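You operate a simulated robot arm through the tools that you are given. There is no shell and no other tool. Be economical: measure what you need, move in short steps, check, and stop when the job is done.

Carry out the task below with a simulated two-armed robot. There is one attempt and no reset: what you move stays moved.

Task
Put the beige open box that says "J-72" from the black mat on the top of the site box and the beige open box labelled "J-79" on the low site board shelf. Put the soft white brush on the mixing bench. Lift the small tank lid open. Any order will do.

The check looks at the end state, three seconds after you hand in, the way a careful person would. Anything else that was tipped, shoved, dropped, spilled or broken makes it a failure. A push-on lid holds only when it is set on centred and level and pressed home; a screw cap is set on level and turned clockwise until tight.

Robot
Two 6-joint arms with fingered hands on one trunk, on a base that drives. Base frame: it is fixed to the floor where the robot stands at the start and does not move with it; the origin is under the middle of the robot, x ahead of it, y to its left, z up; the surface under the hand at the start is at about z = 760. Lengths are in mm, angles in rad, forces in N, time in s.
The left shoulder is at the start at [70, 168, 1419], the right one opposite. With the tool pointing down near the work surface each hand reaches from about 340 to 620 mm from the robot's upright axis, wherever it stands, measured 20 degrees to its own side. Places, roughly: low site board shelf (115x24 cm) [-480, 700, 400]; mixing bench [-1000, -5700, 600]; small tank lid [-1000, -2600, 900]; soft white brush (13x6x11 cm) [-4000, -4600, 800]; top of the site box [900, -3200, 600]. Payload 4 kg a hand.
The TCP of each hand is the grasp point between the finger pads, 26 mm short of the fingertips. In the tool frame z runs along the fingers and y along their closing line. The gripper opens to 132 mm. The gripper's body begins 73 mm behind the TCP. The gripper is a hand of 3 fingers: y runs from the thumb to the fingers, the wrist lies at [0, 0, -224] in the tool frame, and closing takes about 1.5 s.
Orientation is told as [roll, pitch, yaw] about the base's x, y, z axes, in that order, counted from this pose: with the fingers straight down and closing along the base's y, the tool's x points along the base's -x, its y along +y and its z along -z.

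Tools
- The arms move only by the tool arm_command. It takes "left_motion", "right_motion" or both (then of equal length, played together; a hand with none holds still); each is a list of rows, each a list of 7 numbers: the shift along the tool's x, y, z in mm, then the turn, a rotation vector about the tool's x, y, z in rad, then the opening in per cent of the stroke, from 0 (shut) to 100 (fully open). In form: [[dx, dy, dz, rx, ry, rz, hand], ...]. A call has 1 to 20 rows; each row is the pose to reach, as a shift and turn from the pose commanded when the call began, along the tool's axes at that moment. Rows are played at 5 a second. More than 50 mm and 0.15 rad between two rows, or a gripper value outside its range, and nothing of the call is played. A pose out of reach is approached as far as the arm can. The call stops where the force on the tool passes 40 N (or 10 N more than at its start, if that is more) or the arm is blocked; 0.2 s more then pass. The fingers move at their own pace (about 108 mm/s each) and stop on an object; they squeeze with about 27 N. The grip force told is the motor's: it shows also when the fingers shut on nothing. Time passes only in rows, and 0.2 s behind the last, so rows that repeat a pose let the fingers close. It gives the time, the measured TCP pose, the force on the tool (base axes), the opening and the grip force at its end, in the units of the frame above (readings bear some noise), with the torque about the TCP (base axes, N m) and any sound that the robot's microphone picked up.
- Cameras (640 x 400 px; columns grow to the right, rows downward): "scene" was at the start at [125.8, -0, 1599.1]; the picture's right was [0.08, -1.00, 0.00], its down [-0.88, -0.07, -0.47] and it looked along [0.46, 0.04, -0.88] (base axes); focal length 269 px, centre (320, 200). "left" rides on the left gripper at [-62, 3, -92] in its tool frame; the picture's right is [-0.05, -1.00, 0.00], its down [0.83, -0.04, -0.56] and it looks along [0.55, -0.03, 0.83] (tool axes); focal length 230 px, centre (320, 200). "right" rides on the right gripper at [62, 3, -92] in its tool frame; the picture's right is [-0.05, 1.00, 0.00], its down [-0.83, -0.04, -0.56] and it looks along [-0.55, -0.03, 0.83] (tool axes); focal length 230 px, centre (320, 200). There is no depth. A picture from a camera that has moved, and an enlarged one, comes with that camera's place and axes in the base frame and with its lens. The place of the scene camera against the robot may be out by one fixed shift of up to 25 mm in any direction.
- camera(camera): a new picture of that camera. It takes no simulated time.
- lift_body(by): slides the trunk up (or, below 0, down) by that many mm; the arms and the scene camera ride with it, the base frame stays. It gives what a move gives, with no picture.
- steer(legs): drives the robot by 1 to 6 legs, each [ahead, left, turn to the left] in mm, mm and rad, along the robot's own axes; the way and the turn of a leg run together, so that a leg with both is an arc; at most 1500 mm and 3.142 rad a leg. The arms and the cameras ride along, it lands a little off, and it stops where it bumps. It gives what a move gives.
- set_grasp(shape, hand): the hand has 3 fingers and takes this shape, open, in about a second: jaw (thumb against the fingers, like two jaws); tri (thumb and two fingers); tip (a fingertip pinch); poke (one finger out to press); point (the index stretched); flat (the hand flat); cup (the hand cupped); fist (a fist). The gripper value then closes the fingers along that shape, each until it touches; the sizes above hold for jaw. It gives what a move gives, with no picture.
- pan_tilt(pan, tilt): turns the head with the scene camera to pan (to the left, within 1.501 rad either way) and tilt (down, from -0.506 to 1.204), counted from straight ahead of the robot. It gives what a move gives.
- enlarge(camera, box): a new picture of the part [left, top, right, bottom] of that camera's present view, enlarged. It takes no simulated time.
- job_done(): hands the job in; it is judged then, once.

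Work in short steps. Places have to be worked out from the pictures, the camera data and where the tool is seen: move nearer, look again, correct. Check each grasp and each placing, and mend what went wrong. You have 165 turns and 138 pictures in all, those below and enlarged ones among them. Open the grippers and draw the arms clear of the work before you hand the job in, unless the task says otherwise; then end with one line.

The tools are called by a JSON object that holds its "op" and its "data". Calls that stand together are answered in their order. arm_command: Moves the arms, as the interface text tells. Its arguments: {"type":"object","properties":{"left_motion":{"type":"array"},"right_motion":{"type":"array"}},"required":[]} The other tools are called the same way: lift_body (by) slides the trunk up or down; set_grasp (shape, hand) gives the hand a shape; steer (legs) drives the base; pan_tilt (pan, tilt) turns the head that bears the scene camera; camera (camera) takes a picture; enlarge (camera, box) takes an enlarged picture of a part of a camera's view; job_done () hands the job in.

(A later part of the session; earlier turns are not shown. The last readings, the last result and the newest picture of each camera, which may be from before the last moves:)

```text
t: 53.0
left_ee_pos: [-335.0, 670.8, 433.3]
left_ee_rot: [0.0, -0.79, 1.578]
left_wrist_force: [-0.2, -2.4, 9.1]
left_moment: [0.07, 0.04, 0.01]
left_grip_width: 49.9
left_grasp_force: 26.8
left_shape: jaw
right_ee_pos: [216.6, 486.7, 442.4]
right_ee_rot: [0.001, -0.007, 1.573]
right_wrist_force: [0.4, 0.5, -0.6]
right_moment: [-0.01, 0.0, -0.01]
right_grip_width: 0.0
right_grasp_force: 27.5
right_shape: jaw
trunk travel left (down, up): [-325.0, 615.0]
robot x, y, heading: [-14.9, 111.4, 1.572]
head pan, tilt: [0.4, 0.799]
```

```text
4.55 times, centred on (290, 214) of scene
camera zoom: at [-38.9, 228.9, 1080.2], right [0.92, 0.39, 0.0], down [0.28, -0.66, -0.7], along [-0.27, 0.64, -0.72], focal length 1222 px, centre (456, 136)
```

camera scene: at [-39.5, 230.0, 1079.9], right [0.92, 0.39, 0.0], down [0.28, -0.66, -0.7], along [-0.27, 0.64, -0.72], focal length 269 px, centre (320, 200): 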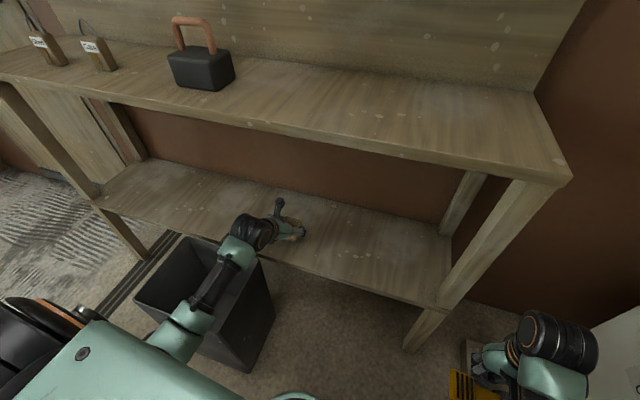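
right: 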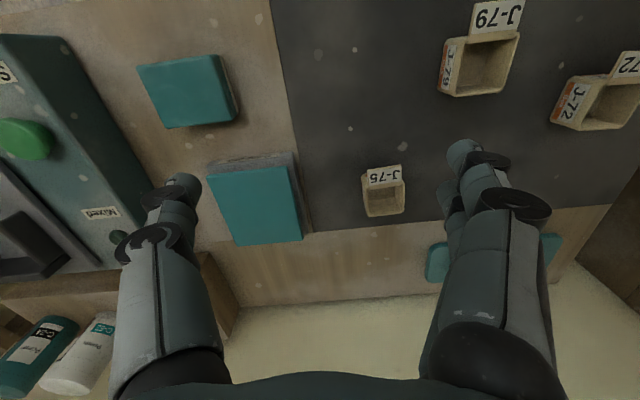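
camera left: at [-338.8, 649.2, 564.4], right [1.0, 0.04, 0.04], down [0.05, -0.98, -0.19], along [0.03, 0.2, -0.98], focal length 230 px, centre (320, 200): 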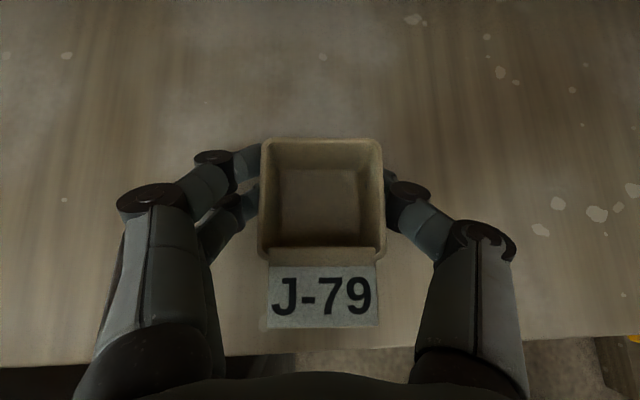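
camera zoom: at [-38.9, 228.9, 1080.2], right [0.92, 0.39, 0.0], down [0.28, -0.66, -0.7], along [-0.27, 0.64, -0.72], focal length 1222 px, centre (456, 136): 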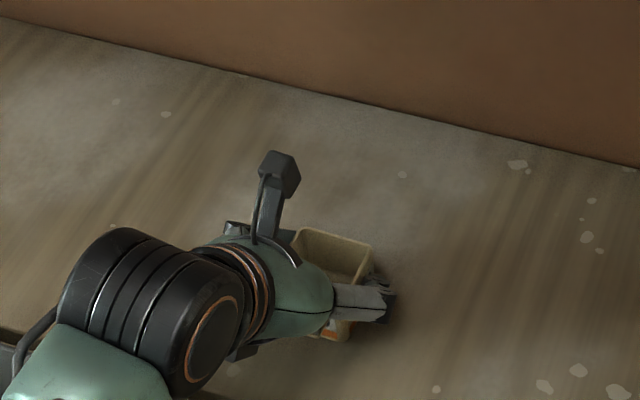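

Contact shows as 9 N up, so the box rests on the shelf. I'll open the hand and withdraw along the fingers.

{"op": "arm_command", "data": {"left_motion": [[-1, 0, -1, 0, 0, 0, 60], [-1, 0, -1, 0, 0, 0, 100], [-1, 0, -1, 0, 0, 0, 100], [-1, 0, -1, 0, 0, 0, 100], [-1, 0, -1, 0, 0, 0, 100], [-1, 0, -20, 0, 0, 0, 100], [-1, 0, -60, 0, 0, 0, 100], [-1, 0, -100, 0, 0, 0, 100], [-1, 0, -100, 0, 0, 0, 100]]}}

{"op": "camera", "data": {"camera": "left"}}

```text
t: 55.0
left_ee_pos: [-335.4, 600.6, 503.9]
left_ee_rot: [0.0, -0.785, 1.578]
left_wrist_force: [-0.5, 0.2, 0.2]
left_moment: [0.0, 0.0, -0.02]
left_grip_width: 132.0
left_grasp_force: 0.1
left_shape: jaw
right_ee_pos: [217.5, 487.2, 442.3]
right_ee_rot: [0.0, -0.003, 1.573]
right_wrist_force: [-0.8, 0.1, -0.1]
right_moment: [0.01, -0.02, 0.02]
right_grip_width: 0.0
right_grasp_force: 27.4
right_shape: jaw
trunk travel left (down, up): [-325.0, 615.0]
robot x, y, heading: [-18.7, 111.6, 1.571]
head pan, tilt: [0.4, 0.799]
```

```text
108 pictures are left
camera left: at [-338.7, 578.8, 612.1], right [1.0, 0.04, 0.04], down [0.05, -0.98, -0.19], along [0.03, 0.2, -0.98], focal length 230 px, centre (320, 200)
```

left: 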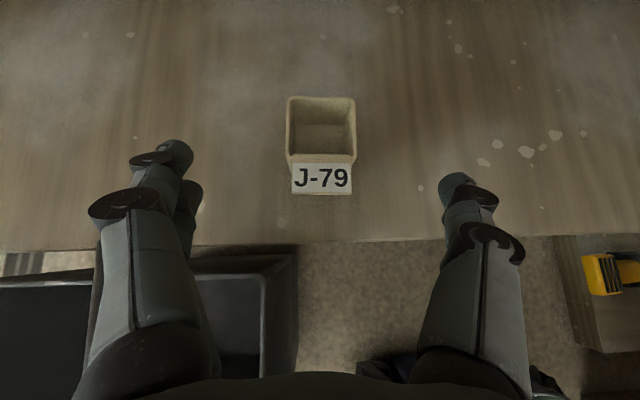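

J-79 stands upright on the low shelf with its label outward. I'll back away, raise the trunk 540 mm and turn to J-72, which the same tilted grasp can take.

{"op": "steer", "data": {"legs": [[-300, 0, 0]]}}

{"op": "lift_body", "data": {"by": 400}}

{"op": "lift_body", "data": {"by": 140}}

{"op": "steer", "data": {"legs": [[0, 68, 0], [0, 0, -1.57]]}}

{"op": "camera", "data": {"camera": "left"}}

```text
t: 57.0
left_ee_pos: [-335.8, 294.8, 502.9]
left_ee_rot: [0.0, -0.786, 1.579]
left_wrist_force: [-0.4, 0.4, 0.4]
left_moment: [0.0, -0.02, 0.0]
left_grip_width: 131.9
left_grasp_force: 0.0
left_shape: jaw
right_ee_pos: [215.6, 183.0, 442.2]
right_ee_rot: [-0.002, -0.004, 1.575]
right_wrist_force: [-0.4, 0.6, -0.4]
right_moment: [0.02, -0.03, 0.02]
right_grip_width: 0.0
right_grasp_force: 26.9
right_shape: jaw
trunk travel left (down, up): [-325.0, 615.0]
robot x, y, heading: [-18.2, -194.3, 1.573]
head pan, tilt: [0.4, 0.799]
```

```text
t: 60.9
left_ee_pos: [-336.1, 295.4, 902.6]
left_ee_rot: [0.0, -0.785, 1.578]
left_wrist_force: [-0.1, -0.2, 0.9]
left_moment: [0.01, -0.01, 0.03]
left_grip_width: 131.7
left_grasp_force: 0.1
left_shape: jaw
right_ee_pos: [215.9, 182.8, 842.2]
right_ee_rot: [0.001, -0.003, 1.574]
right_wrist_force: [0.1, 1.1, -0.4]
right_moment: [-0.02, 0.01, 0.04]
right_grip_width: 0.1
right_grasp_force: 27.7
right_shape: jaw
trunk travel left (down, up): [-725.0, 215.0]
robot x, y, heading: [-18.2, -193.2, 1.576]
head pan, tilt: [0.4, 0.799]
```

```text
t: 62.5
left_ee_pos: [-335.7, 294.8, 1043.3]
left_ee_rot: [0.0, -0.785, 1.58]
left_wrist_force: [0.0, -0.4, 0.8]
left_moment: [-0.04, 0.0, 0.03]
left_grip_width: 131.8
left_grasp_force: 0.1
left_shape: jaw
right_ee_pos: [216.0, 183.5, 982.4]
right_ee_rot: [-0.001, -0.001, 1.575]
right_wrist_force: [-0.2, 0.6, 0.0]
right_moment: [0.0, -0.01, 0.0]
right_grip_width: 0.0
right_grasp_force: 27.3
right_shape: jaw
trunk travel left (down, up): [-865.0, 75.0]
robot x, y, heading: [-19.8, -195.8, 1.571]
head pan, tilt: [0.4, 0.799]
```

```text
t: 67.4
left_ee_pos: [400.6, 123.5, 1043.2]
left_ee_rot: [-0.001, -0.786, 0.012]
left_wrist_force: [-0.5, 0.7, 0.2]
left_moment: [-0.01, -0.01, 0.03]
left_grip_width: 131.9
left_grasp_force: 0.1
left_shape: jaw
right_ee_pos: [290.7, -428.1, 981.8]
right_ee_rot: [0.002, -0.005, 0.006]
right_wrist_force: [0.2, -0.1, 0.6]
right_moment: [0.01, -0.01, -0.01]
right_grip_width: 0.0
right_grasp_force: 26.4
right_shape: jaw
trunk travel left (down, up): [-865.0, 75.0]
robot x, y, heading: [-85.6, -188.5, -0.001]
head pan, tilt: [0.4, 0.799]
```

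```text
107 pictures are left
camera left: at [379.2, 127.9, 1152.0], right [0.05, -1.0, 0.04], down [-0.98, -0.05, -0.19], along [0.2, -0.03, -0.98], focal length 230 px, centre (320, 200)
```

left: 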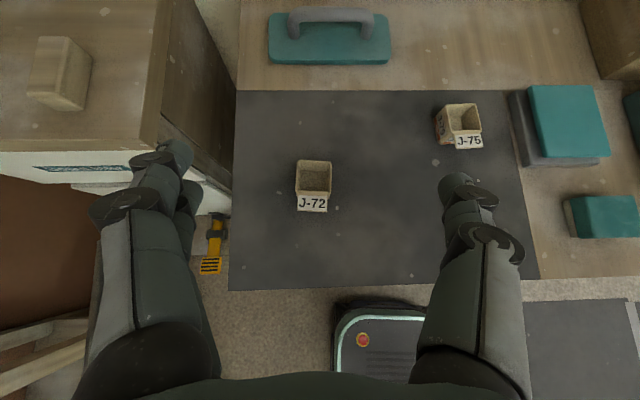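

J-72's rim centre reads (492, 129). I'll descend to the pre-grasp pose and check.

{"op": "arm_command", "data": {"left_motion": [[28, 1, 29, 0, 0, 0, 100], [56, 2, 58, 0, 0, 0, 100], [84, 3, 87, 0, 0, 0, 100], [112, 4, 117, 0, 0, 0, 100], [112, 4, 117, 0, 0, 0, 100]]}}

{"op": "camera", "data": {"camera": "left"}}

```text
t: 68.6
left_ee_pos: [404.8, 127.0, 880.6]
left_ee_rot: [-0.002, -0.786, 0.009]
left_wrist_force: [0.1, 0.2, 0.8]
left_moment: [-0.01, 0.02, -0.03]
left_grip_width: 131.7
left_grasp_force: 0.2
left_shape: jaw
right_ee_pos: [290.9, -428.0, 981.7]
right_ee_rot: [-0.001, -0.005, 0.006]
right_wrist_force: [0.8, -0.5, -0.3]
right_moment: [0.01, 0.01, -0.01]
right_grip_width: 0.0
right_grasp_force: 26.8
right_shape: jaw
trunk travel left (down, up): [-865.0, 75.0]
robot x, y, heading: [-88.1, -193.8, 0.005]
head pan, tilt: [0.4, 0.799]
```

```text
106 pictures are left
camera left: at [382.8, 130.9, 989.8], right [0.05, -1.0, 0.04], down [-0.98, -0.05, -0.2], along [0.2, -0.03, -0.98], focal length 230 px, centre (320, 200)
```

left: 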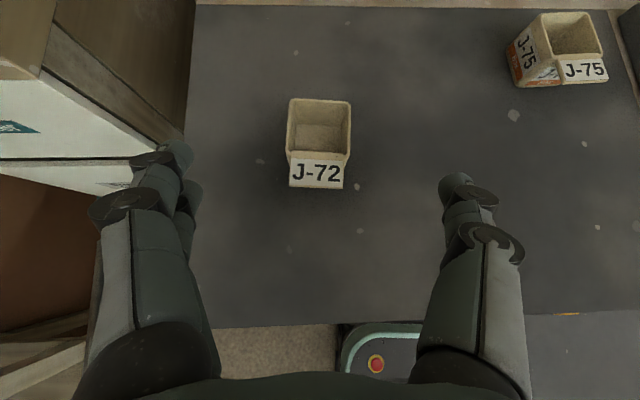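

Well aligned. Advancing 120 mm and closing.

{"op": "arm_command", "data": {"left_motion": [[0, 1, 35, 0, 0, 0, 100], [0, 1, 70, 0, 0, 0, 100], [0, 1, 100, 0, 0, 0, 100], [0, 1, 119, 0, 0, 0, 100], [0, 1, 119, 0, 0, 0, 100], [0, 1, 119, 0, 0, 0, 0], [0, 1, 119, 0, 0, 0, 0], [0, 1, 119, 0, 0, 0, 0], [0, 1, 119, 0, 0, 0, 0], [0, 1, 119, 0, 0, 0, 0], [0, 1, 119, 0, 0, 0, 0], [0, 1, 119, 0, 0, 0, 0]]}}

{"op": "camera", "data": {"camera": "left"}}

```text
t: 71.2
left_ee_pos: [489.2, 129.5, 796.6]
left_ee_rot: [0.0, -0.785, 0.009]
left_wrist_force: [-0.4, -0.5, -0.2]
left_moment: [0.0, -0.01, 0.01]
left_grip_width: 49.8
left_grasp_force: 27.0
left_shape: jaw
right_ee_pos: [290.5, -428.3, 981.4]
right_ee_rot: [0.0, -0.004, 0.005]
right_wrist_force: [-0.6, -0.1, 0.3]
right_moment: [0.0, -0.02, 0.0]
right_grip_width: 0.0
right_grasp_force: 26.9
right_shape: jaw
trunk travel left (down, up): [-865.0, 75.0]
robot x, y, heading: [-90.1, -196.1, 0.004]
head pan, tilt: [0.4, 0.799]
```

```text
105 pictures are left
camera left: at [467.2, 133.8, 905.8], right [0.05, -1.0, 0.04], down [-0.98, -0.05, -0.19], along [0.2, -0.03, -0.98], focal length 230 px, centre (320, 200)
```

left: 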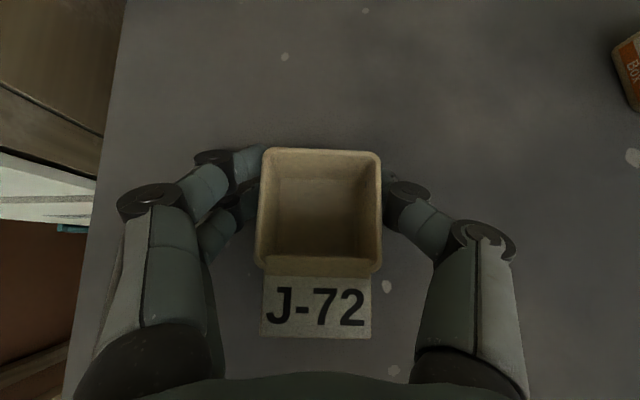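

J-72 is gripped. I'll lift it, back off, then look toward the site box.

{"op": "arm_command", "data": {"left_motion": [[-14, 0, -14, 0, 0, 0, 0], [-42, 0, -42, 0, 0, 0, 0], [-70, 0, -70, 0, 0, 0, 0], [-98, 0, -98, 0, 0, 0, 0], [-126, 0, -126, 0, 0, 0, 0], [-142, 0, -142, 0, 0, 0, 0], [-142, 0, -142, 0, 0, 0, 0]]}}

{"op": "steer", "data": {"legs": [[-270, 0, 0]]}}

{"op": "pan_tilt", "data": {"pan": -1.3, "tilt": 0.45}}

{"op": "camera", "data": {"camera": "scene"}}

{"op": "camera", "data": {"camera": "left"}}

```text
t: 72.8
left_ee_pos: [488.5, 131.1, 997.3]
left_ee_rot: [0.0, -0.787, 0.01]
left_wrist_force: [0.4, -0.4, -0.8]
left_moment: [-0.02, 0.03, 0.0]
left_grip_width: 49.8
left_grasp_force: 27.3
left_shape: jaw
right_ee_pos: [290.5, -427.8, 981.6]
right_ee_rot: [-0.001, -0.004, 0.003]
right_wrist_force: [0.7, 0.2, -0.1]
right_moment: [0.01, -0.03, 0.0]
right_grip_width: 0.0
right_grasp_force: 26.7
right_shape: jaw
trunk travel left (down, up): [-865.0, 75.0]
robot x, y, heading: [-83.7, -192.0, 0.008]
head pan, tilt: [0.4, 0.799]
```

```text
t: 74.7
left_ee_pos: [220.5, 128.9, 997.6]
left_ee_rot: [0.0, -0.783, 0.01]
left_wrist_force: [0.4, 0.6, 0.3]
left_moment: [-0.02, 0.02, 0.0]
left_grip_width: 49.7
left_grasp_force: 26.8
left_shape: jaw
right_ee_pos: [22.5, -429.8, 982.2]
right_ee_rot: [-0.001, -0.004, 0.005]
right_wrist_force: [0.0, -0.3, 0.6]
right_moment: [0.01, 0.02, 0.01]
right_grip_width: 0.0
right_grasp_force: 27.1
right_shape: jaw
trunk travel left (down, up): [-865.0, 75.0]
robot x, y, heading: [-358.6, -192.5, 0.008]
head pan, tilt: [0.4, 0.799]
```

```text
t: 76.4
left_ee_pos: [219.1, 129.7, 998.6]
left_ee_rot: [-0.001, -0.786, 0.009]
left_wrist_force: [0.6, 0.7, -0.1]
left_moment: [0.0, -0.03, -0.01]
left_grip_width: 49.8
left_grasp_force: 26.5
left_shape: jaw
right_ee_pos: [21.4, -431.1, 983.1]
right_ee_rot: [0.001, -0.006, 0.005]
right_wrist_force: [0.5, 0.1, 0.0]
right_moment: [0.02, -0.04, 0.01]
right_grip_width: 0.2
right_grasp_force: 27.0
right_shape: jaw
trunk travel left (down, up): [-865.0, 75.0]
robot x, y, heading: [-358.2, -196.2, 0.007]
head pan, tilt: [-1.3, 0.45]
```

```text
104 pictures are left
camera scene: at [-269.4, -288.2, 1650.4], right [-0.96, -0.27, 0.0], down [-0.12, 0.42, -0.9], along [0.25, -0.87, -0.44], focal length 269 px, centre (320, 200)
```

scene: 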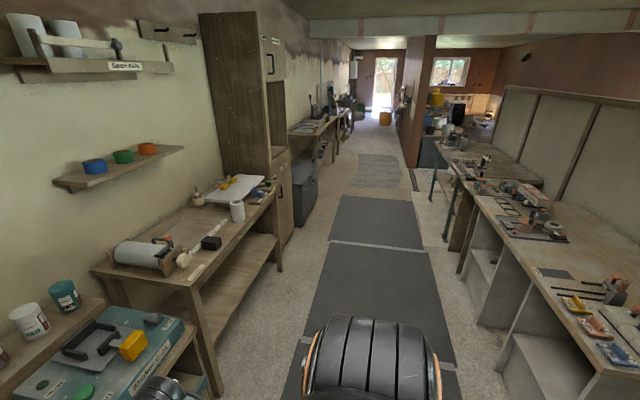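

```text
103 pictures are left
camera left: at [197.6, 133.8, 1106.9], right [0.05, -1.0, 0.04], down [-0.98, -0.05, -0.19], along [0.2, -0.03, -0.98], focal length 230 px, centre (320, 200)
```

left: 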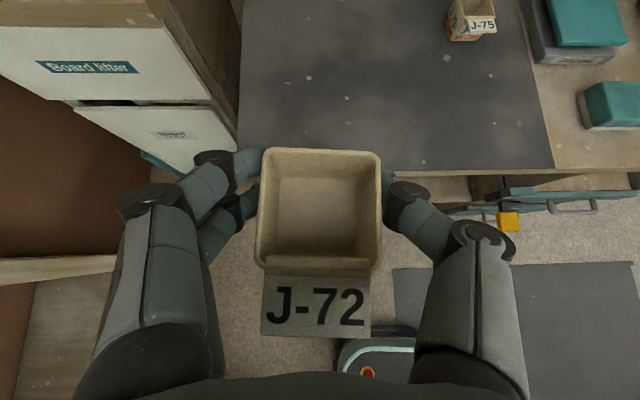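

The dark site box stands beyond the tall cabinet on the left of the aisle, which runs about x = -750 to +500. I'll turn right in place, shift to the middle and drive down the aisle partway.

{"op": "steer", "data": {"legs": [[0, 0, -1.57], [0, 230, 0], [1400, 0, 0]]}}

{"op": "pan_tilt", "data": {"pan": 0.3, "tilt": 0.5}}

{"op": "camera", "data": {"camera": "scene"}}

```text
t: 88.5
left_ee_pos: [227.8, -2166.6, 998.5]
left_ee_rot: [0.001, -0.786, -1.545]
left_wrist_force: [0.0, 0.1, -1.0]
left_moment: [0.02, 0.01, 0.0]
left_grip_width: 49.5
left_grasp_force: 26.9
left_shape: jaw
right_ee_pos: [-334.2, -1976.0, 981.3]
right_ee_rot: [-0.001, -0.006, -1.55]
right_wrist_force: [-0.4, -0.1, 0.9]
right_moment: [0.0, -0.01, -0.02]
right_grip_width: 0.0
right_grasp_force: 26.6
right_shape: jaw
trunk travel left (down, up): [-865.0, 75.0]
robot x, y, heading: [-103.3, -1595.7, -1.551]
head pan, tilt: [-1.3, 0.45]
```

```text
t: 90.2
left_ee_pos: [228.0, -2166.8, 998.4]
left_ee_rot: [0.0, -0.785, -1.545]
left_wrist_force: [0.4, 0.8, -0.1]
left_moment: [-0.01, 0.01, 0.0]
left_grip_width: 49.2
left_grasp_force: 26.8
left_shape: jaw
right_ee_pos: [-333.9, -1976.9, 982.6]
right_ee_rot: [0.0, -0.005, -1.55]
right_wrist_force: [-0.6, -0.4, -0.8]
right_moment: [-0.01, 0.01, 0.0]
right_grip_width: 0.0
right_grasp_force: 27.2
right_shape: jaw
trunk travel left (down, up): [-865.0, 75.0]
robot x, y, heading: [-107.4, -1595.0, -1.547]
head pan, tilt: [0.3, 0.499]
```

```text
102 pictures are left
camera scene: at [-64.3, -1737.0, 1645.9], right [-0.95, -0.32, 0.0], down [-0.15, 0.45, -0.88], along [0.28, -0.83, -0.48], focal length 269 px, centre (320, 200)
```

scene: 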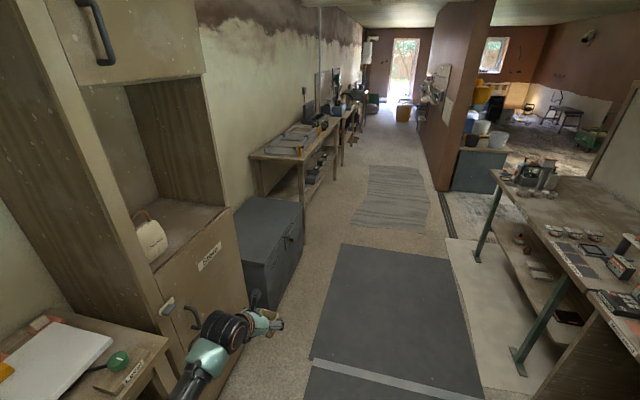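

The site box top looks empty, roughly x 700–1100 and y -2900 to -3450. I'll drive on past it and turn to face +x, with the left hand held high.

{"op": "steer", "data": {"legs": [[1000, 0, 0], [900, 0, 0], [0, 0, 1.547]]}}

{"op": "pan_tilt", "data": {"pan": 0.4, "tilt": 0.8}}

{"op": "camera", "data": {"camera": "scene"}}

{"op": "camera", "data": {"camera": "left"}}

```text
t: 103.5
left_ee_pos: [510.2, -3180.0, 997.7]
left_ee_rot: [0.0, -0.784, 0.007]
left_wrist_force: [0.6, 0.4, 0.0]
left_moment: [0.05, -0.01, 0.0]
left_grip_width: 49.5
left_grasp_force: 26.9
left_shape: jaw
right_ee_pos: [307.6, -3738.4, 982.5]
right_ee_rot: [0.0, -0.005, 0.002]
right_wrist_force: [-0.2, 0.2, -0.1]
right_moment: [-0.04, 0.02, -0.01]
right_grip_width: 0.1
right_grasp_force: 27.1
right_shape: jaw
trunk travel left (down, up): [-865.0, 75.0]
robot x, y, heading: [-73.0, -3499.3, 0.003]
head pan, tilt: [0.3, 0.499]
```

```text
t: 104.3
left_ee_pos: [510.8, -3179.8, 998.0]
left_ee_rot: [-0.001, -0.784, 0.007]
left_wrist_force: [-0.2, -0.5, -0.5]
left_moment: [-0.01, 0.01, 0.01]
left_grip_width: 49.2
left_grasp_force: 26.9
left_shape: jaw
right_ee_pos: [308.7, -3738.9, 982.0]
right_ee_rot: [0.001, -0.002, 0.001]
right_wrist_force: [0.4, 0.9, -0.4]
right_moment: [0.03, -0.01, 0.02]
right_grip_width: 0.0
right_grasp_force: 26.9
right_shape: jaw
trunk travel left (down, up): [-865.0, 75.0]
robot x, y, heading: [-66.2, -3502.5, 0.001]
head pan, tilt: [0.4, 0.799]
```

```text
101 pictures are left
camera scene: at [68.5, -3475.5, 1620.0], right [0.39, -0.92, 0.0], down [-0.66, -0.28, -0.7], along [0.64, 0.27, -0.72], focal length 269 px, centre (320, 200)
```

scene: 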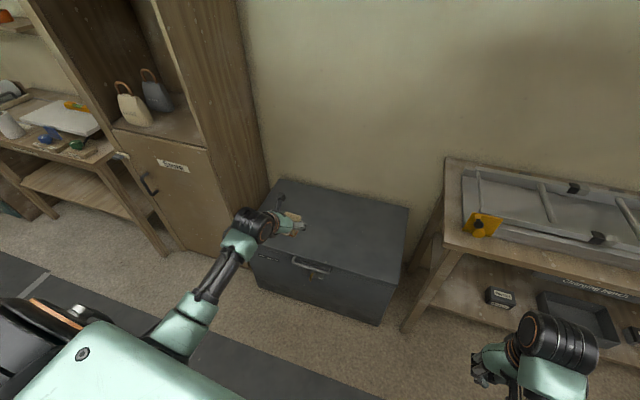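

```text
100 pictures are left
camera left: at [488.0, -3175.9, 1106.8], right [0.04, -1.0, 0.04], down [-0.98, -0.05, -0.19], along [0.2, -0.03, -0.98], focal length 230 px, centre (320, 200)
```

left: 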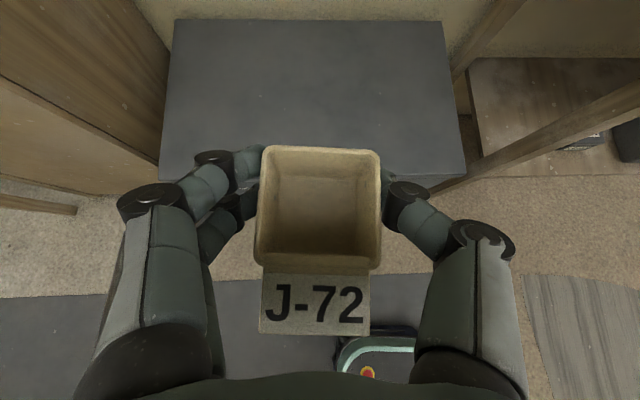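

The top spans about x 643–1072 and y -3526 to -2823 and is empty. I'll drive 290 mm ahead so the box hangs over it, keeping the right hand short of the bench beside it, and lower the trunk 320.

{"op": "steer", "data": {"legs": [[290, 0, 0]]}}

{"op": "lift_body", "data": {"by": -320}}

{"op": "camera", "data": {"camera": "left"}}

{"op": "camera", "data": {"camera": "scene"}}

```text
t: 106.3
left_ee_pos: [799.6, -3180.7, 998.3]
left_ee_rot: [-0.001, -0.788, 0.005]
left_wrist_force: [-1.0, 0.3, -0.5]
left_moment: [0.01, 0.03, -0.04]
left_grip_width: 49.0
left_grasp_force: 27.0
left_shape: jaw
right_ee_pos: [598.3, -3738.4, 982.3]
right_ee_rot: [-0.001, -0.005, 0.0]
right_wrist_force: [0.0, 0.1, -0.2]
right_moment: [0.0, -0.02, 0.01]
right_grip_width: 0.0
right_grasp_force: 27.1
right_shape: jaw
trunk travel left (down, up): [-865.0, 75.0]
robot x, y, heading: [227.5, -3500.3, -0.003]
head pan, tilt: [0.4, 0.799]
```

```text
t: 109.5
left_ee_pos: [801.7, -3179.9, 679.0]
left_ee_rot: [0.0, -0.785, 0.004]
left_wrist_force: [0.2, 0.4, 0.5]
left_moment: [0.02, -0.02, 0.03]
left_grip_width: 49.4
left_grasp_force: 26.7
left_shape: jaw
right_ee_pos: [599.5, -3738.3, 662.2]
right_ee_rot: [0.001, -0.003, 0.001]
right_wrist_force: [0.5, 0.5, 0.2]
right_moment: [0.02, -0.03, 0.0]
right_grip_width: 0.2
right_grasp_force: 27.2
right_shape: jaw
trunk travel left (down, up): [-545.0, 395.0]
robot x, y, heading: [223.6, -3502.2, -0.002]
head pan, tilt: [0.4, 0.799]
```

```text
99 pictures are left
camera left: at [779.9, -3176.4, 786.9], right [0.04, -1.0, 0.04], down [-0.98, -0.05, -0.19], along [0.2, -0.03, -0.98], focal length 230 px, centre (320, 200)
```

left: 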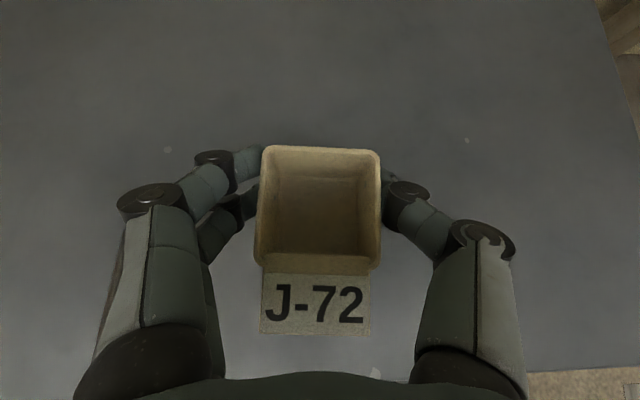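

```text
98 pictures are left
camera scene: at [360.2, -3475.6, 1300.0], right [0.39, -0.92, 0.0], down [-0.66, -0.28, -0.7], along [0.64, 0.27, -0.72], focal length 269 px, centre (320, 200)
```

scene: 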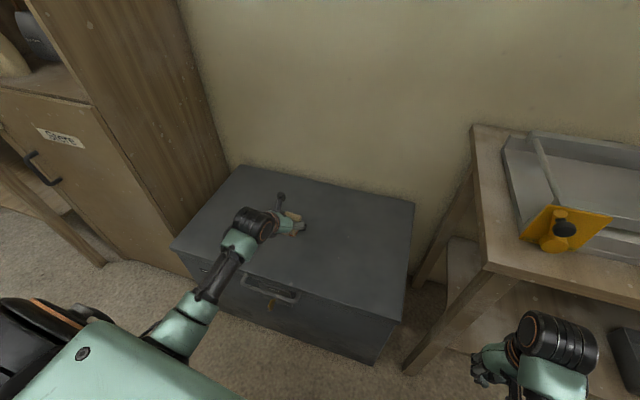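

The exact height of the top is uncertain (530–600), so I'll lower by arm in small force-guarded steps.

{"op": "arm_command", "data": {"left_motion": [[3, 0, 3, 0, 0, 0, 0], [6, 0, 6, 0, 0, 0, 0], [9, 0, 9, 0, 0, 0, 0], [12, 0, 12, 0, 0, 0, 0], [15, 0, 15, 0, 0, 0, 0], [18, 0, 18, 0, 0, 0, 0], [21, 0, 21, 0, 0, 0, 0], [23, 0, 23, 0, 0, 0, 0], [23, 0, 23, 0, 0, 0, 0]]}}

{"op": "enlarge", "data": {"camera": "scene", "box": [220, 180, 340, 260]}}

```text
t: 111.5
left_ee_pos: [802.5, -3180.3, 645.2]
left_ee_rot: [0.0, -0.786, 0.006]
left_wrist_force: [0.3, -0.7, -0.2]
left_moment: [-0.01, -0.02, -0.02]
left_grip_width: 49.5
left_grasp_force: 27.2
left_shape: jaw
right_ee_pos: [600.3, -3738.4, 661.8]
right_ee_rot: [0.0, -0.004, 0.001]
right_wrist_force: [-0.4, 0.9, -0.3]
right_moment: [-0.01, 0.01, 0.02]
right_grip_width: 0.0
right_grasp_force: 27.2
right_shape: jaw
trunk travel left (down, up): [-545.0, 395.0]
robot x, y, heading: [224.0, -3500.4, 0.004]
head pan, tilt: [0.4, 0.799]
```

```text
5.00 times, centred on (280, 220) of scene
camera zoom: at [360.3, -3475.6, 1299.9], right [0.39, -0.92, 0.0], down [-0.66, -0.28, -0.7], along [0.64, 0.27, -0.72], focal length 1344 px, centre (520, 100)
```

zoom: 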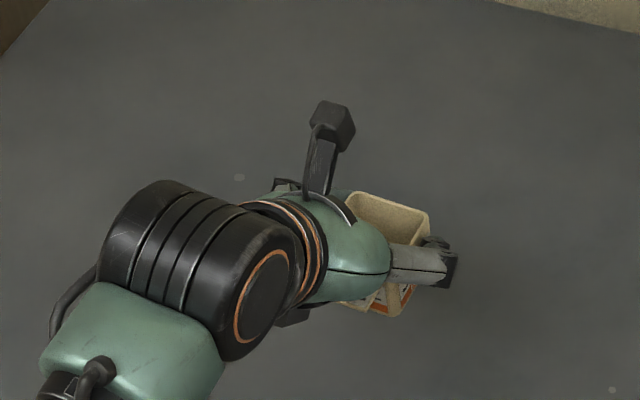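

Nothing touched yet. I'll keep lowering in 2.8 mm steps.

{"op": "arm_command", "data": {"left_motion": [[2, 0, 2, 0, 0, 0, 0], [4, 0, 4, 0, 0, 0, 0], [6, 0, 6, 0, 0, 0, 0], [8, 0, 8, 0, 0, 0, 0], [10, 0, 10, 0, 0, 0, 0], [12, 0, 12, 0, 0, 0, 0], [14, 0, 14, 0, 0, 0, 0], [16, 0, 16, 0, 0, 0, 0], [18, 0, 18, 0, 0, 0, 0], [18, 0, 18, 0, 0, 0, 0]]}}

{"op": "camera", "data": {"camera": "left"}}

```text
t: 113.7
left_ee_pos: [801.3, -3179.7, 620.7]
left_ee_rot: [0.001, -0.784, 0.005]
left_wrist_force: [-0.2, 0.8, -1.1]
left_moment: [0.0, -0.02, 0.0]
left_grip_width: 49.3
left_grasp_force: 26.8
left_shape: jaw
right_ee_pos: [600.7, -3738.3, 662.0]
right_ee_rot: [-0.001, -0.004, -0.001]
right_wrist_force: [0.0, -0.5, 0.1]
right_moment: [0.02, 0.01, -0.01]
right_grip_width: 0.0
right_grasp_force: 27.1
right_shape: jaw
trunk travel left (down, up): [-545.0, 395.0]
robot x, y, heading: [224.5, -3501.6, -0.001]
head pan, tilt: [0.4, 0.799]
```

```text
96 pictures are left
camera left: at [779.9, -3176.6, 728.9], right [0.04, -1.0, 0.04], down [-0.98, -0.05, -0.19], along [0.2, -0.03, -0.98], focal length 230 px, centre (320, 200)
```

left: 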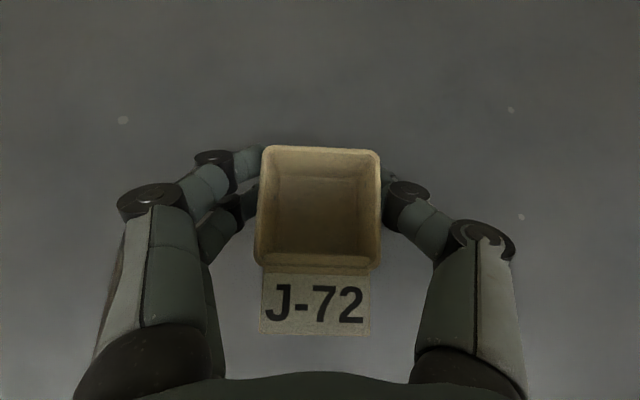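

Parallax of a speck on the lid puts the top at z≈552, so about 32 mm remain. Lowering further, slowly at the end.

{"op": "arm_command", "data": {"left_motion": [[4, 0, 4, 0, 0, 0, 0], [8, 0, 8, 0, 0, 0, 0], [12, 0, 12, 0, 0, 0, 0], [14, 0, 14, 0, 0, 0, 0], [16, 0, 16, 0, 0, 0, 0], [17, 0, 17, 0, 0, 0, 0], [18, 0, 18, 0, 0, 0, 0], [18, 0, 18, 0, 0, 0, 0]]}}

```text
t: 115.5
left_ee_pos: [802.0, -3180.0, 593.6]
left_ee_rot: [0.002, -0.787, 0.005]
left_wrist_force: [0.1, -0.7, 0.2]
left_moment: [0.01, -0.02, 0.01]
left_grip_width: 49.0
left_grasp_force: 27.1
left_shape: jaw
right_ee_pos: [600.1, -3738.3, 661.8]
right_ee_rot: [0.0, -0.004, 0.001]
right_wrist_force: [-0.1, 0.5, -0.2]
right_moment: [-0.01, 0.03, -0.01]
right_grip_width: 0.1
right_grasp_force: 26.8
right_shape: jaw
trunk travel left (down, up): [-545.0, 395.0]
robot x, y, heading: [224.8, -3504.5, 0.0]
head pan, tilt: [0.4, 0.799]
```

Still free. Stepping down 1.4 mm at a time.

{"op": "arm_command", "data": {"left_motion": [[1, 0, 1, 0, 0, 0, 0], [2, 0, 2, 0, 0, 0, 0], [3, 0, 3, 0, 0, 0, 0], [4, 0, 4, 0, 0, 0, 0], [4, 0, 4, 0, 0, 0, 0]]}}

{"op": "camera", "data": {"camera": "left"}}

```text
t: 116.7
left_ee_pos: [801.4, -3180.6, 591.2]
left_ee_rot: [0.001, -0.791, 0.004]
left_wrist_force: [-0.5, 1.9, 10.6]
left_moment: [0.03, -0.06, 0.01]
left_grip_width: 49.2
left_grasp_force: 26.6
left_shape: jaw
right_ee_pos: [599.6, -3737.9, 661.8]
right_ee_rot: [0.0, -0.006, 0.001]
right_wrist_force: [-0.2, -0.1, -0.4]
right_moment: [0.0, 0.03, 0.02]
right_grip_width: 0.0
right_grasp_force: 26.4
right_shape: jaw
trunk travel left (down, up): [-545.0, 395.0]
robot x, y, heading: [225.9, -3501.0, -0.001]
head pan, tilt: [0.4, 0.799]
```

```text
95 pictures are left
camera left: at [779.7, -3176.6, 699.8], right [0.04, -1.0, 0.04], down [-0.98, -0.05, -0.2], along [0.2, -0.03, -0.98], focal length 230 px, centre (320, 200)
```

left: 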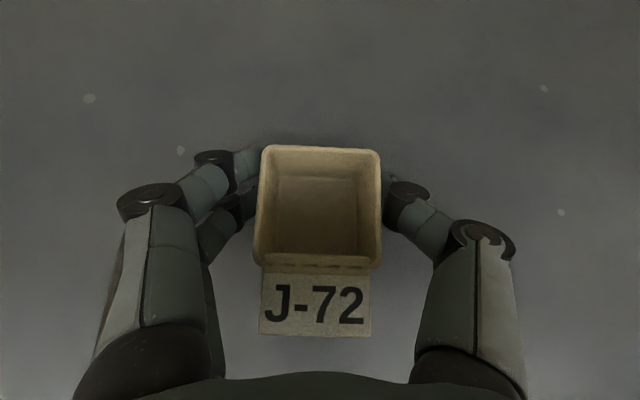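

The box is down (10.6 N). I'll open and withdraw along the fingers.

{"op": "arm_command", "data": {"left_motion": [[-1, 0, -1, 0, 0, 0, 60], [-1, 0, -1, 0, 0, 0, 100], [-1, 0, -1, 0, 0, 0, 100], [-1, 0, -1, 0, 0, 0, 100], [-1, 0, -1, 0, 0, 0, 100], [-1, 0, -25, 0, 0, 0, 100], [-1, 0, -65, 0, 0, 0, 100], [-1, 0, -105, 0, 0, 0, 100], [-1, 0, -105, 0, 0, 0, 100]]}}

{"op": "camera", "data": {"camera": "left"}}

```text
t: 118.7
left_ee_pos: [728.3, -3180.0, 664.8]
left_ee_rot: [0.0, -0.784, 0.005]
left_wrist_force: [-0.8, -0.7, 0.7]
left_moment: [-0.03, -0.03, 0.0]
left_grip_width: 131.5
left_grasp_force: 0.1
left_shape: jaw
right_ee_pos: [600.9, -3738.5, 662.4]
right_ee_rot: [0.0, -0.005, 0.0]
right_wrist_force: [0.3, -0.2, 0.4]
right_moment: [0.03, -0.01, 0.01]
right_grip_width: 0.0
right_grasp_force: 26.9
right_shape: jaw
trunk travel left (down, up): [-545.0, 395.0]
robot x, y, heading: [220.6, -3501.1, 0.0]
head pan, tilt: [0.4, 0.799]
```

```text
94 pictures are left
camera left: at [706.3, -3176.9, 773.3], right [0.04, -1.0, 0.04], down [-0.98, -0.05, -0.19], along [0.2, -0.03, -0.98], focal length 230 px, centre (320, 200)
```

left: 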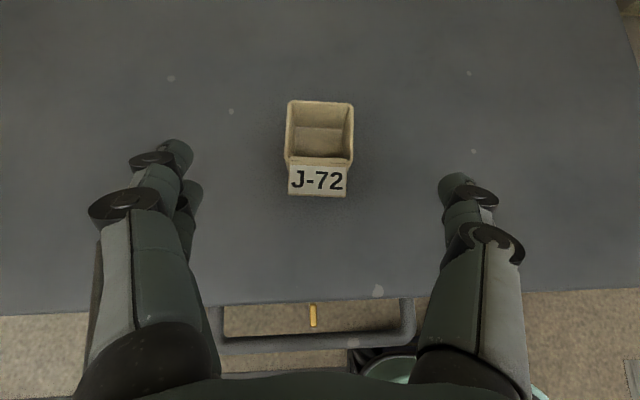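

J-72 sits on the site box top. Next is the tank lid on the opposite bench, so I'll back away, raise the trunk, turn left and look for it.

{"op": "steer", "data": {"legs": [[-300, 0, 0]]}}

{"op": "lift_body", "data": {"by": 320}}

{"op": "steer", "data": {"legs": [[0, 0, 1.57], [300, 0, 0]]}}

{"op": "pan_tilt", "data": {"pan": 0.9, "tilt": 0.5}}

{"op": "camera", "data": {"camera": "scene"}}

```text
t: 120.8
left_ee_pos: [433.2, -3181.4, 665.1]
left_ee_rot: [-0.001, -0.785, 0.003]
left_wrist_force: [-0.1, 0.0, 0.2]
left_moment: [-0.02, 0.01, -0.02]
left_grip_width: 131.9
left_grasp_force: 0.1
left_shape: jaw
right_ee_pos: [303.3, -3738.3, 661.7]
right_ee_rot: [0.0, -0.005, 0.0]
right_wrist_force: [-1.1, 0.2, 0.4]
right_moment: [0.01, 0.0, 0.0]
right_grip_width: 0.1
right_grasp_force: 26.9
right_shape: jaw
trunk travel left (down, up): [-545.0, 395.0]
robot x, y, heading: [-75.6, -3505.1, -0.002]
head pan, tilt: [0.4, 0.799]
```

```text
t: 123.9
left_ee_pos: [432.4, -3181.1, 985.3]
left_ee_rot: [0.0, -0.786, 0.005]
left_wrist_force: [0.0, 0.7, -0.2]
left_moment: [0.02, 0.02, 0.0]
left_grip_width: 132.0
left_grasp_force: 0.0
left_shape: jaw
right_ee_pos: [304.9, -3738.9, 982.1]
right_ee_rot: [0.001, -0.004, -0.002]
right_wrist_force: [-0.2, -1.4, 0.5]
right_moment: [-0.02, -0.01, 0.01]
right_grip_width: 0.0
right_grasp_force: 27.3
right_shape: jaw
trunk travel left (down, up): [-865.0, 75.0]
robot x, y, heading: [-70.9, -3503.9, 0.0]
head pan, tilt: [0.4, 0.799]
```

```text
t: 129.8
left_ee_pos: [-408.5, -2704.8, 986.1]
left_ee_rot: [0.0, -0.786, 1.594]
left_wrist_force: [0.2, -1.0, 0.3]
left_moment: [-0.03, 0.0, -0.02]
left_grip_width: 131.8
left_grasp_force: 0.1
left_shape: jaw
right_ee_pos: [153.8, -2823.4, 982.8]
right_ee_rot: [0.001, -0.006, 1.589]
right_wrist_force: [-0.1, 0.4, 0.1]
right_moment: [0.04, -0.02, 0.0]
right_grip_width: 0.0
right_grasp_force: 27.1
right_shape: jaw
trunk travel left (down, up): [-865.0, 75.0]
robot x, y, heading: [-74.9, -3203.2, 1.596]
head pan, tilt: [0.4, 0.799]
```

```text
t: 130.8
left_ee_pos: [-407.3, -2703.8, 983.9]
left_ee_rot: [-0.001, -0.784, 1.594]
left_wrist_force: [0.5, -0.6, -0.2]
left_moment: [-0.01, -0.02, 0.02]
left_grip_width: 132.1
left_grasp_force: 0.0
left_shape: jaw
right_ee_pos: [152.3, -2821.2, 981.9]
right_ee_rot: [0.0, -0.004, 1.59]
right_wrist_force: [-0.7, -0.6, 0.3]
right_moment: [0.01, 0.0, -0.01]
right_grip_width: 0.3
right_grasp_force: 27.4
right_shape: jaw
trunk travel left (down, up): [-865.0, 75.0]
robot x, y, heading: [-80.7, -3199.4, 1.591]
head pan, tilt: [0.901, 0.499]
```

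```text
93 pictures are left
camera scene: at [-138.5, -3101.6, 1645.8], right [0.61, 0.79, 0.0], down [0.38, -0.29, -0.88], along [-0.7, 0.53, -0.48], focal length 269 px, centre (320, 200)
```

scene: 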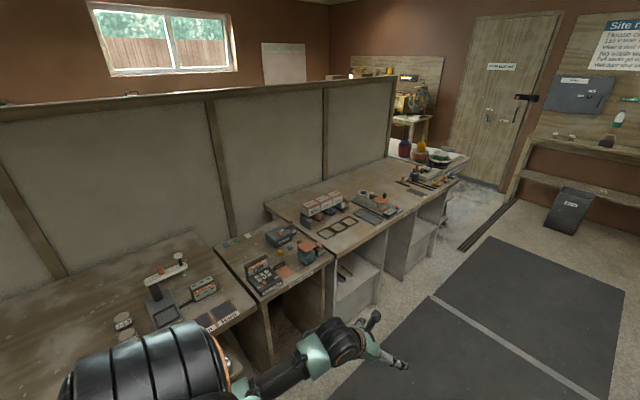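

The lid's rough place projects to about pixel (292, 240). I'll enlarge there.

{"op": "enlarge", "data": {"camera": "scene", "box": [210, 205, 370, 305]}}

{"op": "enlarge", "data": {"camera": "scene", "box": [100, 235, 260, 335]}}

```text
4.00 times, centred on (290, 255) of scene
camera zoom: at [-138.5, -3101.6, 1645.8], right [0.61, 0.79, 0.0], down [0.38, -0.29, -0.88], along [-0.7, 0.53, -0.48], focal length 1075 px, centre (440, -20)
```

zoom: 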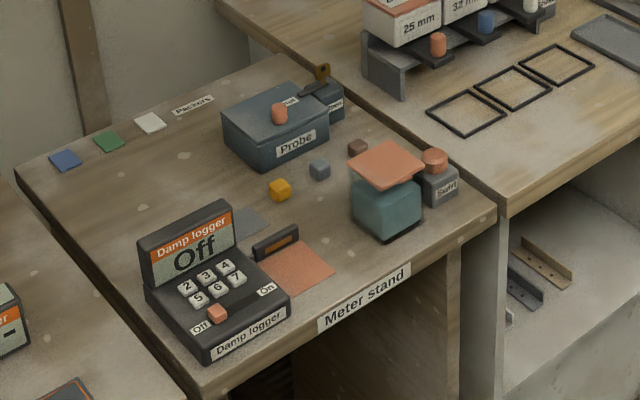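

```text
4.00 times, centred on (180, 285) of scene
camera zoom: at [-138.5, -3101.6, 1645.8], right [0.61, 0.79, 0.0], down [0.38, -0.29, -0.88], along [-0.7, 0.53, -0.48], focal length 1075 px, centre (880, -140)
```

zoom: 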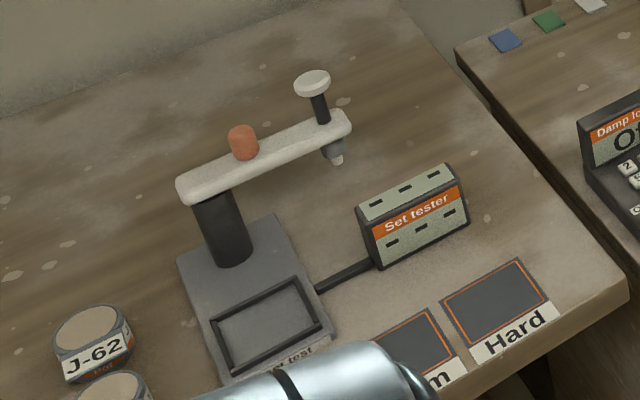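

The "Meter stand" carries a teal tank with an orange lid near (-876, -2615), and a "Probe" box behind it. I'll turn to face the bench and stop in front of it for a closer look.

{"op": "steer", "data": {"legs": [[0, -100, 0], [0, 0, 1.55], [0, -650, 0]]}}

{"op": "pan_tilt", "data": {"pan": 0.0, "tilt": 0.65}}

{"op": "camera", "data": {"camera": "scene"}}

```text
t: 138.9
left_ee_pos: [-480.1, -2868.6, 984.9]
left_ee_rot: [-0.001, -0.785, -3.133]
left_wrist_force: [0.1, 0.2, 0.0]
left_moment: [0.02, 0.0, -0.02]
left_grip_width: 131.8
left_grasp_force: 0.1
left_shape: jaw
right_ee_pos: [-353.9, -2311.3, 982.3]
right_ee_rot: [-0.001, -0.004, -3.139]
right_wrist_force: [-0.5, 1.1, 0.0]
right_moment: [0.02, 0.01, 0.0]
right_grip_width: 0.0
right_grasp_force: 26.7
right_shape: jaw
trunk travel left (down, up): [-865.0, 75.0]
robot x, y, heading: [23.4, -2544.8, -3.137]
head pan, tilt: [0.901, 0.499]
```

```text
t: 140.1
left_ee_pos: [-480.5, -2869.4, 983.2]
left_ee_rot: [0.001, -0.784, -3.135]
left_wrist_force: [0.5, -0.3, -0.2]
left_moment: [-0.03, -0.03, 0.01]
left_grip_width: 131.4
left_grasp_force: 0.0
left_shape: jaw
right_ee_pos: [-354.5, -2310.7, 982.2]
right_ee_rot: [0.0, -0.004, -3.141]
right_wrist_force: [0.2, 1.0, -0.2]
right_moment: [-0.05, 0.0, -0.04]
right_grip_width: 0.0
right_grasp_force: 27.5
right_shape: jaw
trunk travel left (down, up): [-865.0, 75.0]
robot x, y, heading: [25.5, -2545.9, -3.142]
head pan, tilt: [0.0, 0.649]
```

```text
90 pictures are left
camera scene: at [-102.4, -2551.8, 1632.5], right [0.0, 1.0, 0.0], down [0.6, 0.0, -0.8], along [-0.8, 0.0, -0.6], focal length 269 px, centre (320, 200)
```

scene: 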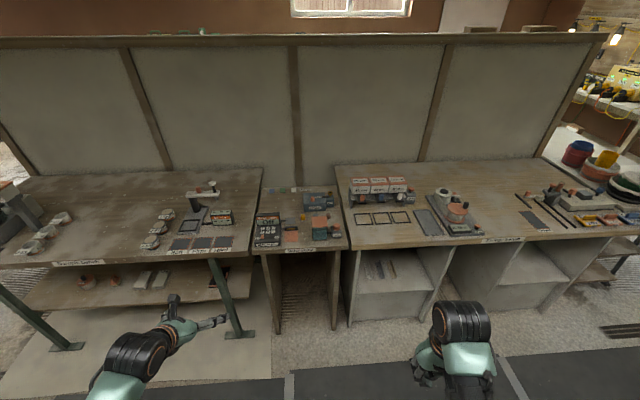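

{"op": "enlarge", "data": {"camera": "scene", "box": [240, 180, 360, 255]}}

{"op": "enlarge", "data": {"camera": "scene", "box": [340, 165, 500, 265]}}

```text
5.33 times, centred on (300, 218) of scene
camera zoom: at [-102.4, -2551.8, 1632.5], right [0.0, 1.0, 0.0], down [0.6, 0.0, -0.8], along [-0.8, 0.0, -0.6], focal length 1434 px, centre (427, 107)
```

zoom: 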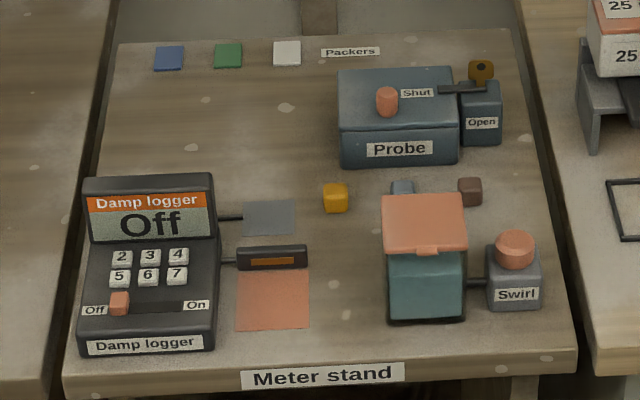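

```text
4.00 times, centred on (420, 215) of scene
camera zoom: at [-102.4, -2551.8, 1632.5], right [0.0, 1.0, 0.0], down [0.6, 0.0, -0.8], along [-0.8, 0.0, -0.6], focal length 1075 px, centre (-80, 140)
```

zoom: 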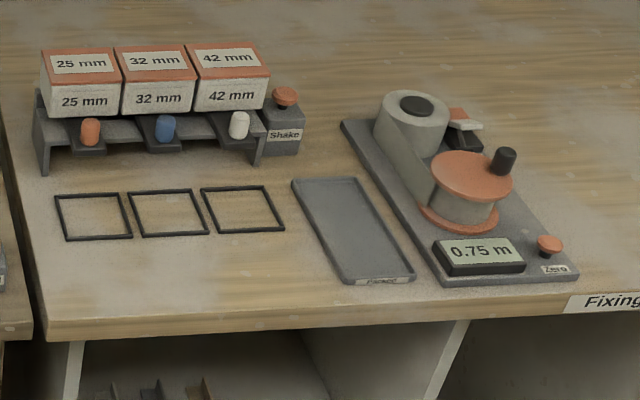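

The small tank is the teal one with the orange hinged lid and a front tab. Triangulating the two views puts it at about (-970, -2553, 862), with the hinge at the far side. I plan to hook the tab from below with one finger and swing the lid back. I'll bring the left hand more level and set "poke".

{"op": "arm_command", "data": {"left_motion": [[0, 0, 0, 0, -0.1, 0, 100], [0, 0, 0, 0, -0.2, 0, 100], [0, 0, 0, 0, -0.3, 0, 100], [0, 0, 0, 0, -0.4, 0, 100], [0, 0, 0, 0, -0.5, 0, 100], [0, 0, 0, 0, -0.5, 0, 100]]}}

{"op": "set_grasp", "data": {"hand": "left", "shape": "poke"}}

{"op": "camera", "data": {"camera": "left"}}

{"op": "camera", "data": {"camera": "scene"}}

```text
t: 141.5
left_ee_pos: [-480.2, -2869.0, 985.4]
left_ee_rot: [-0.003, -1.286, -3.13]
left_wrist_force: [-0.5, 0.7, -0.1]
left_moment: [-0.01, 0.03, 0.0]
left_grip_width: 131.8
left_grasp_force: 0.0
left_shape: jaw
right_ee_pos: [-353.6, -2311.0, 982.4]
right_ee_rot: [0.0, -0.004, -3.14]
right_wrist_force: [-0.2, 0.3, 1.5]
right_moment: [0.01, -0.01, -0.01]
right_grip_width: 0.1
right_grasp_force: 26.8
right_shape: jaw
trunk travel left (down, up): [-865.0, 75.0]
robot x, y, heading: [23.4, -2544.8, -3.142]
head pan, tilt: [0.0, 0.649]
```

```text
t: 142.4
left_ee_pos: [-480.8, -2869.2, 985.5]
left_ee_rot: [-0.001, -1.285, -3.134]
left_wrist_force: [-0.2, 0.0, -0.2]
left_moment: [0.0, 0.0, 0.03]
left_grip_width: 0.0
left_grasp_force: 0.0
left_shape: poke
right_ee_pos: [-353.5, -2310.2, 982.7]
right_ee_rot: [0.001, -0.004, -3.139]
right_wrist_force: [-0.2, 0.2, -0.3]
right_moment: [-0.03, -0.03, 0.0]
right_grip_width: 0.0
right_grasp_force: 27.1
right_shape: jaw
trunk travel left (down, up): [-865.0, 75.0]
robot x, y, heading: [24.2, -2548.9, -3.143]
head pan, tilt: [0.0, 0.649]
```

```text
87 pictures are left
camera left: at [-409.1, -2870.9, 1069.9], right [-0.02, 1.0, 0.05], down [0.77, 0.05, -0.64], along [-0.64, 0.02, -0.77], focal length 230 px, centre (320, 200)
```

left: 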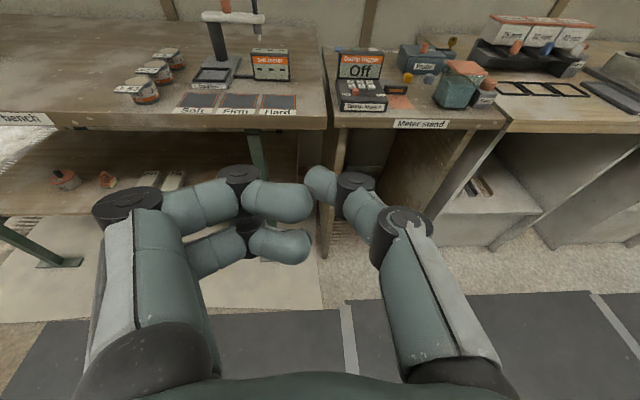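

```text
86 pictures are left
camera scene: at [-102.3, -2551.6, 1632.5], right [0.0, 1.0, 0.0], down [0.6, 0.0, -0.8], along [-0.8, 0.0, -0.6], focal length 269 px, centre (320, 200)
```

scene: 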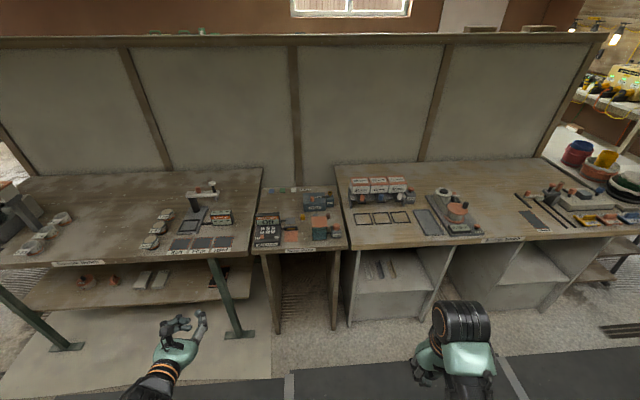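

In poke the fingers stay curled, which makes a poor hook. I'll see what "point" looks like.

{"op": "set_grasp", "data": {"hand": "left", "shape": "point"}}

{"op": "camera", "data": {"camera": "left"}}

```text
t: 143.3
left_ee_pos: [-480.8, -2869.1, 984.5]
left_ee_rot: [-0.002, -1.283, -3.133]
left_wrist_force: [0.2, 0.2, -0.1]
left_moment: [0.02, -0.03, -0.01]
left_grip_width: 0.0
left_grasp_force: 0.0
left_shape: point
right_ee_pos: [-354.2, -2310.8, 982.9]
right_ee_rot: [0.0, -0.003, -3.14]
right_wrist_force: [-0.2, 0.1, 0.3]
right_moment: [0.02, -0.01, 0.0]
right_grip_width: 0.2
right_grasp_force: 26.5
right_shape: jaw
trunk travel left (down, up): [-865.0, 75.0]
robot x, y, heading: [23.0, -2548.3, -3.14]
head pan, tilt: [0.0, 0.649]
```

```text
85 pictures are left
camera left: at [-409.1, -2871.0, 1069.8], right [-0.02, 1.0, 0.05], down [0.77, 0.05, -0.64], along [-0.64, 0.02, -0.77], focal length 230 px, centre (320, 200)
```

left: 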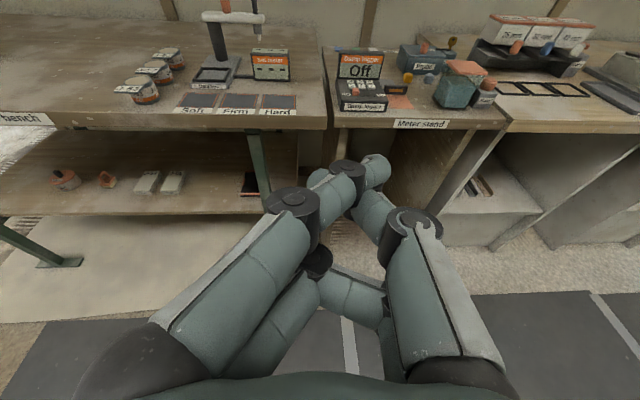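

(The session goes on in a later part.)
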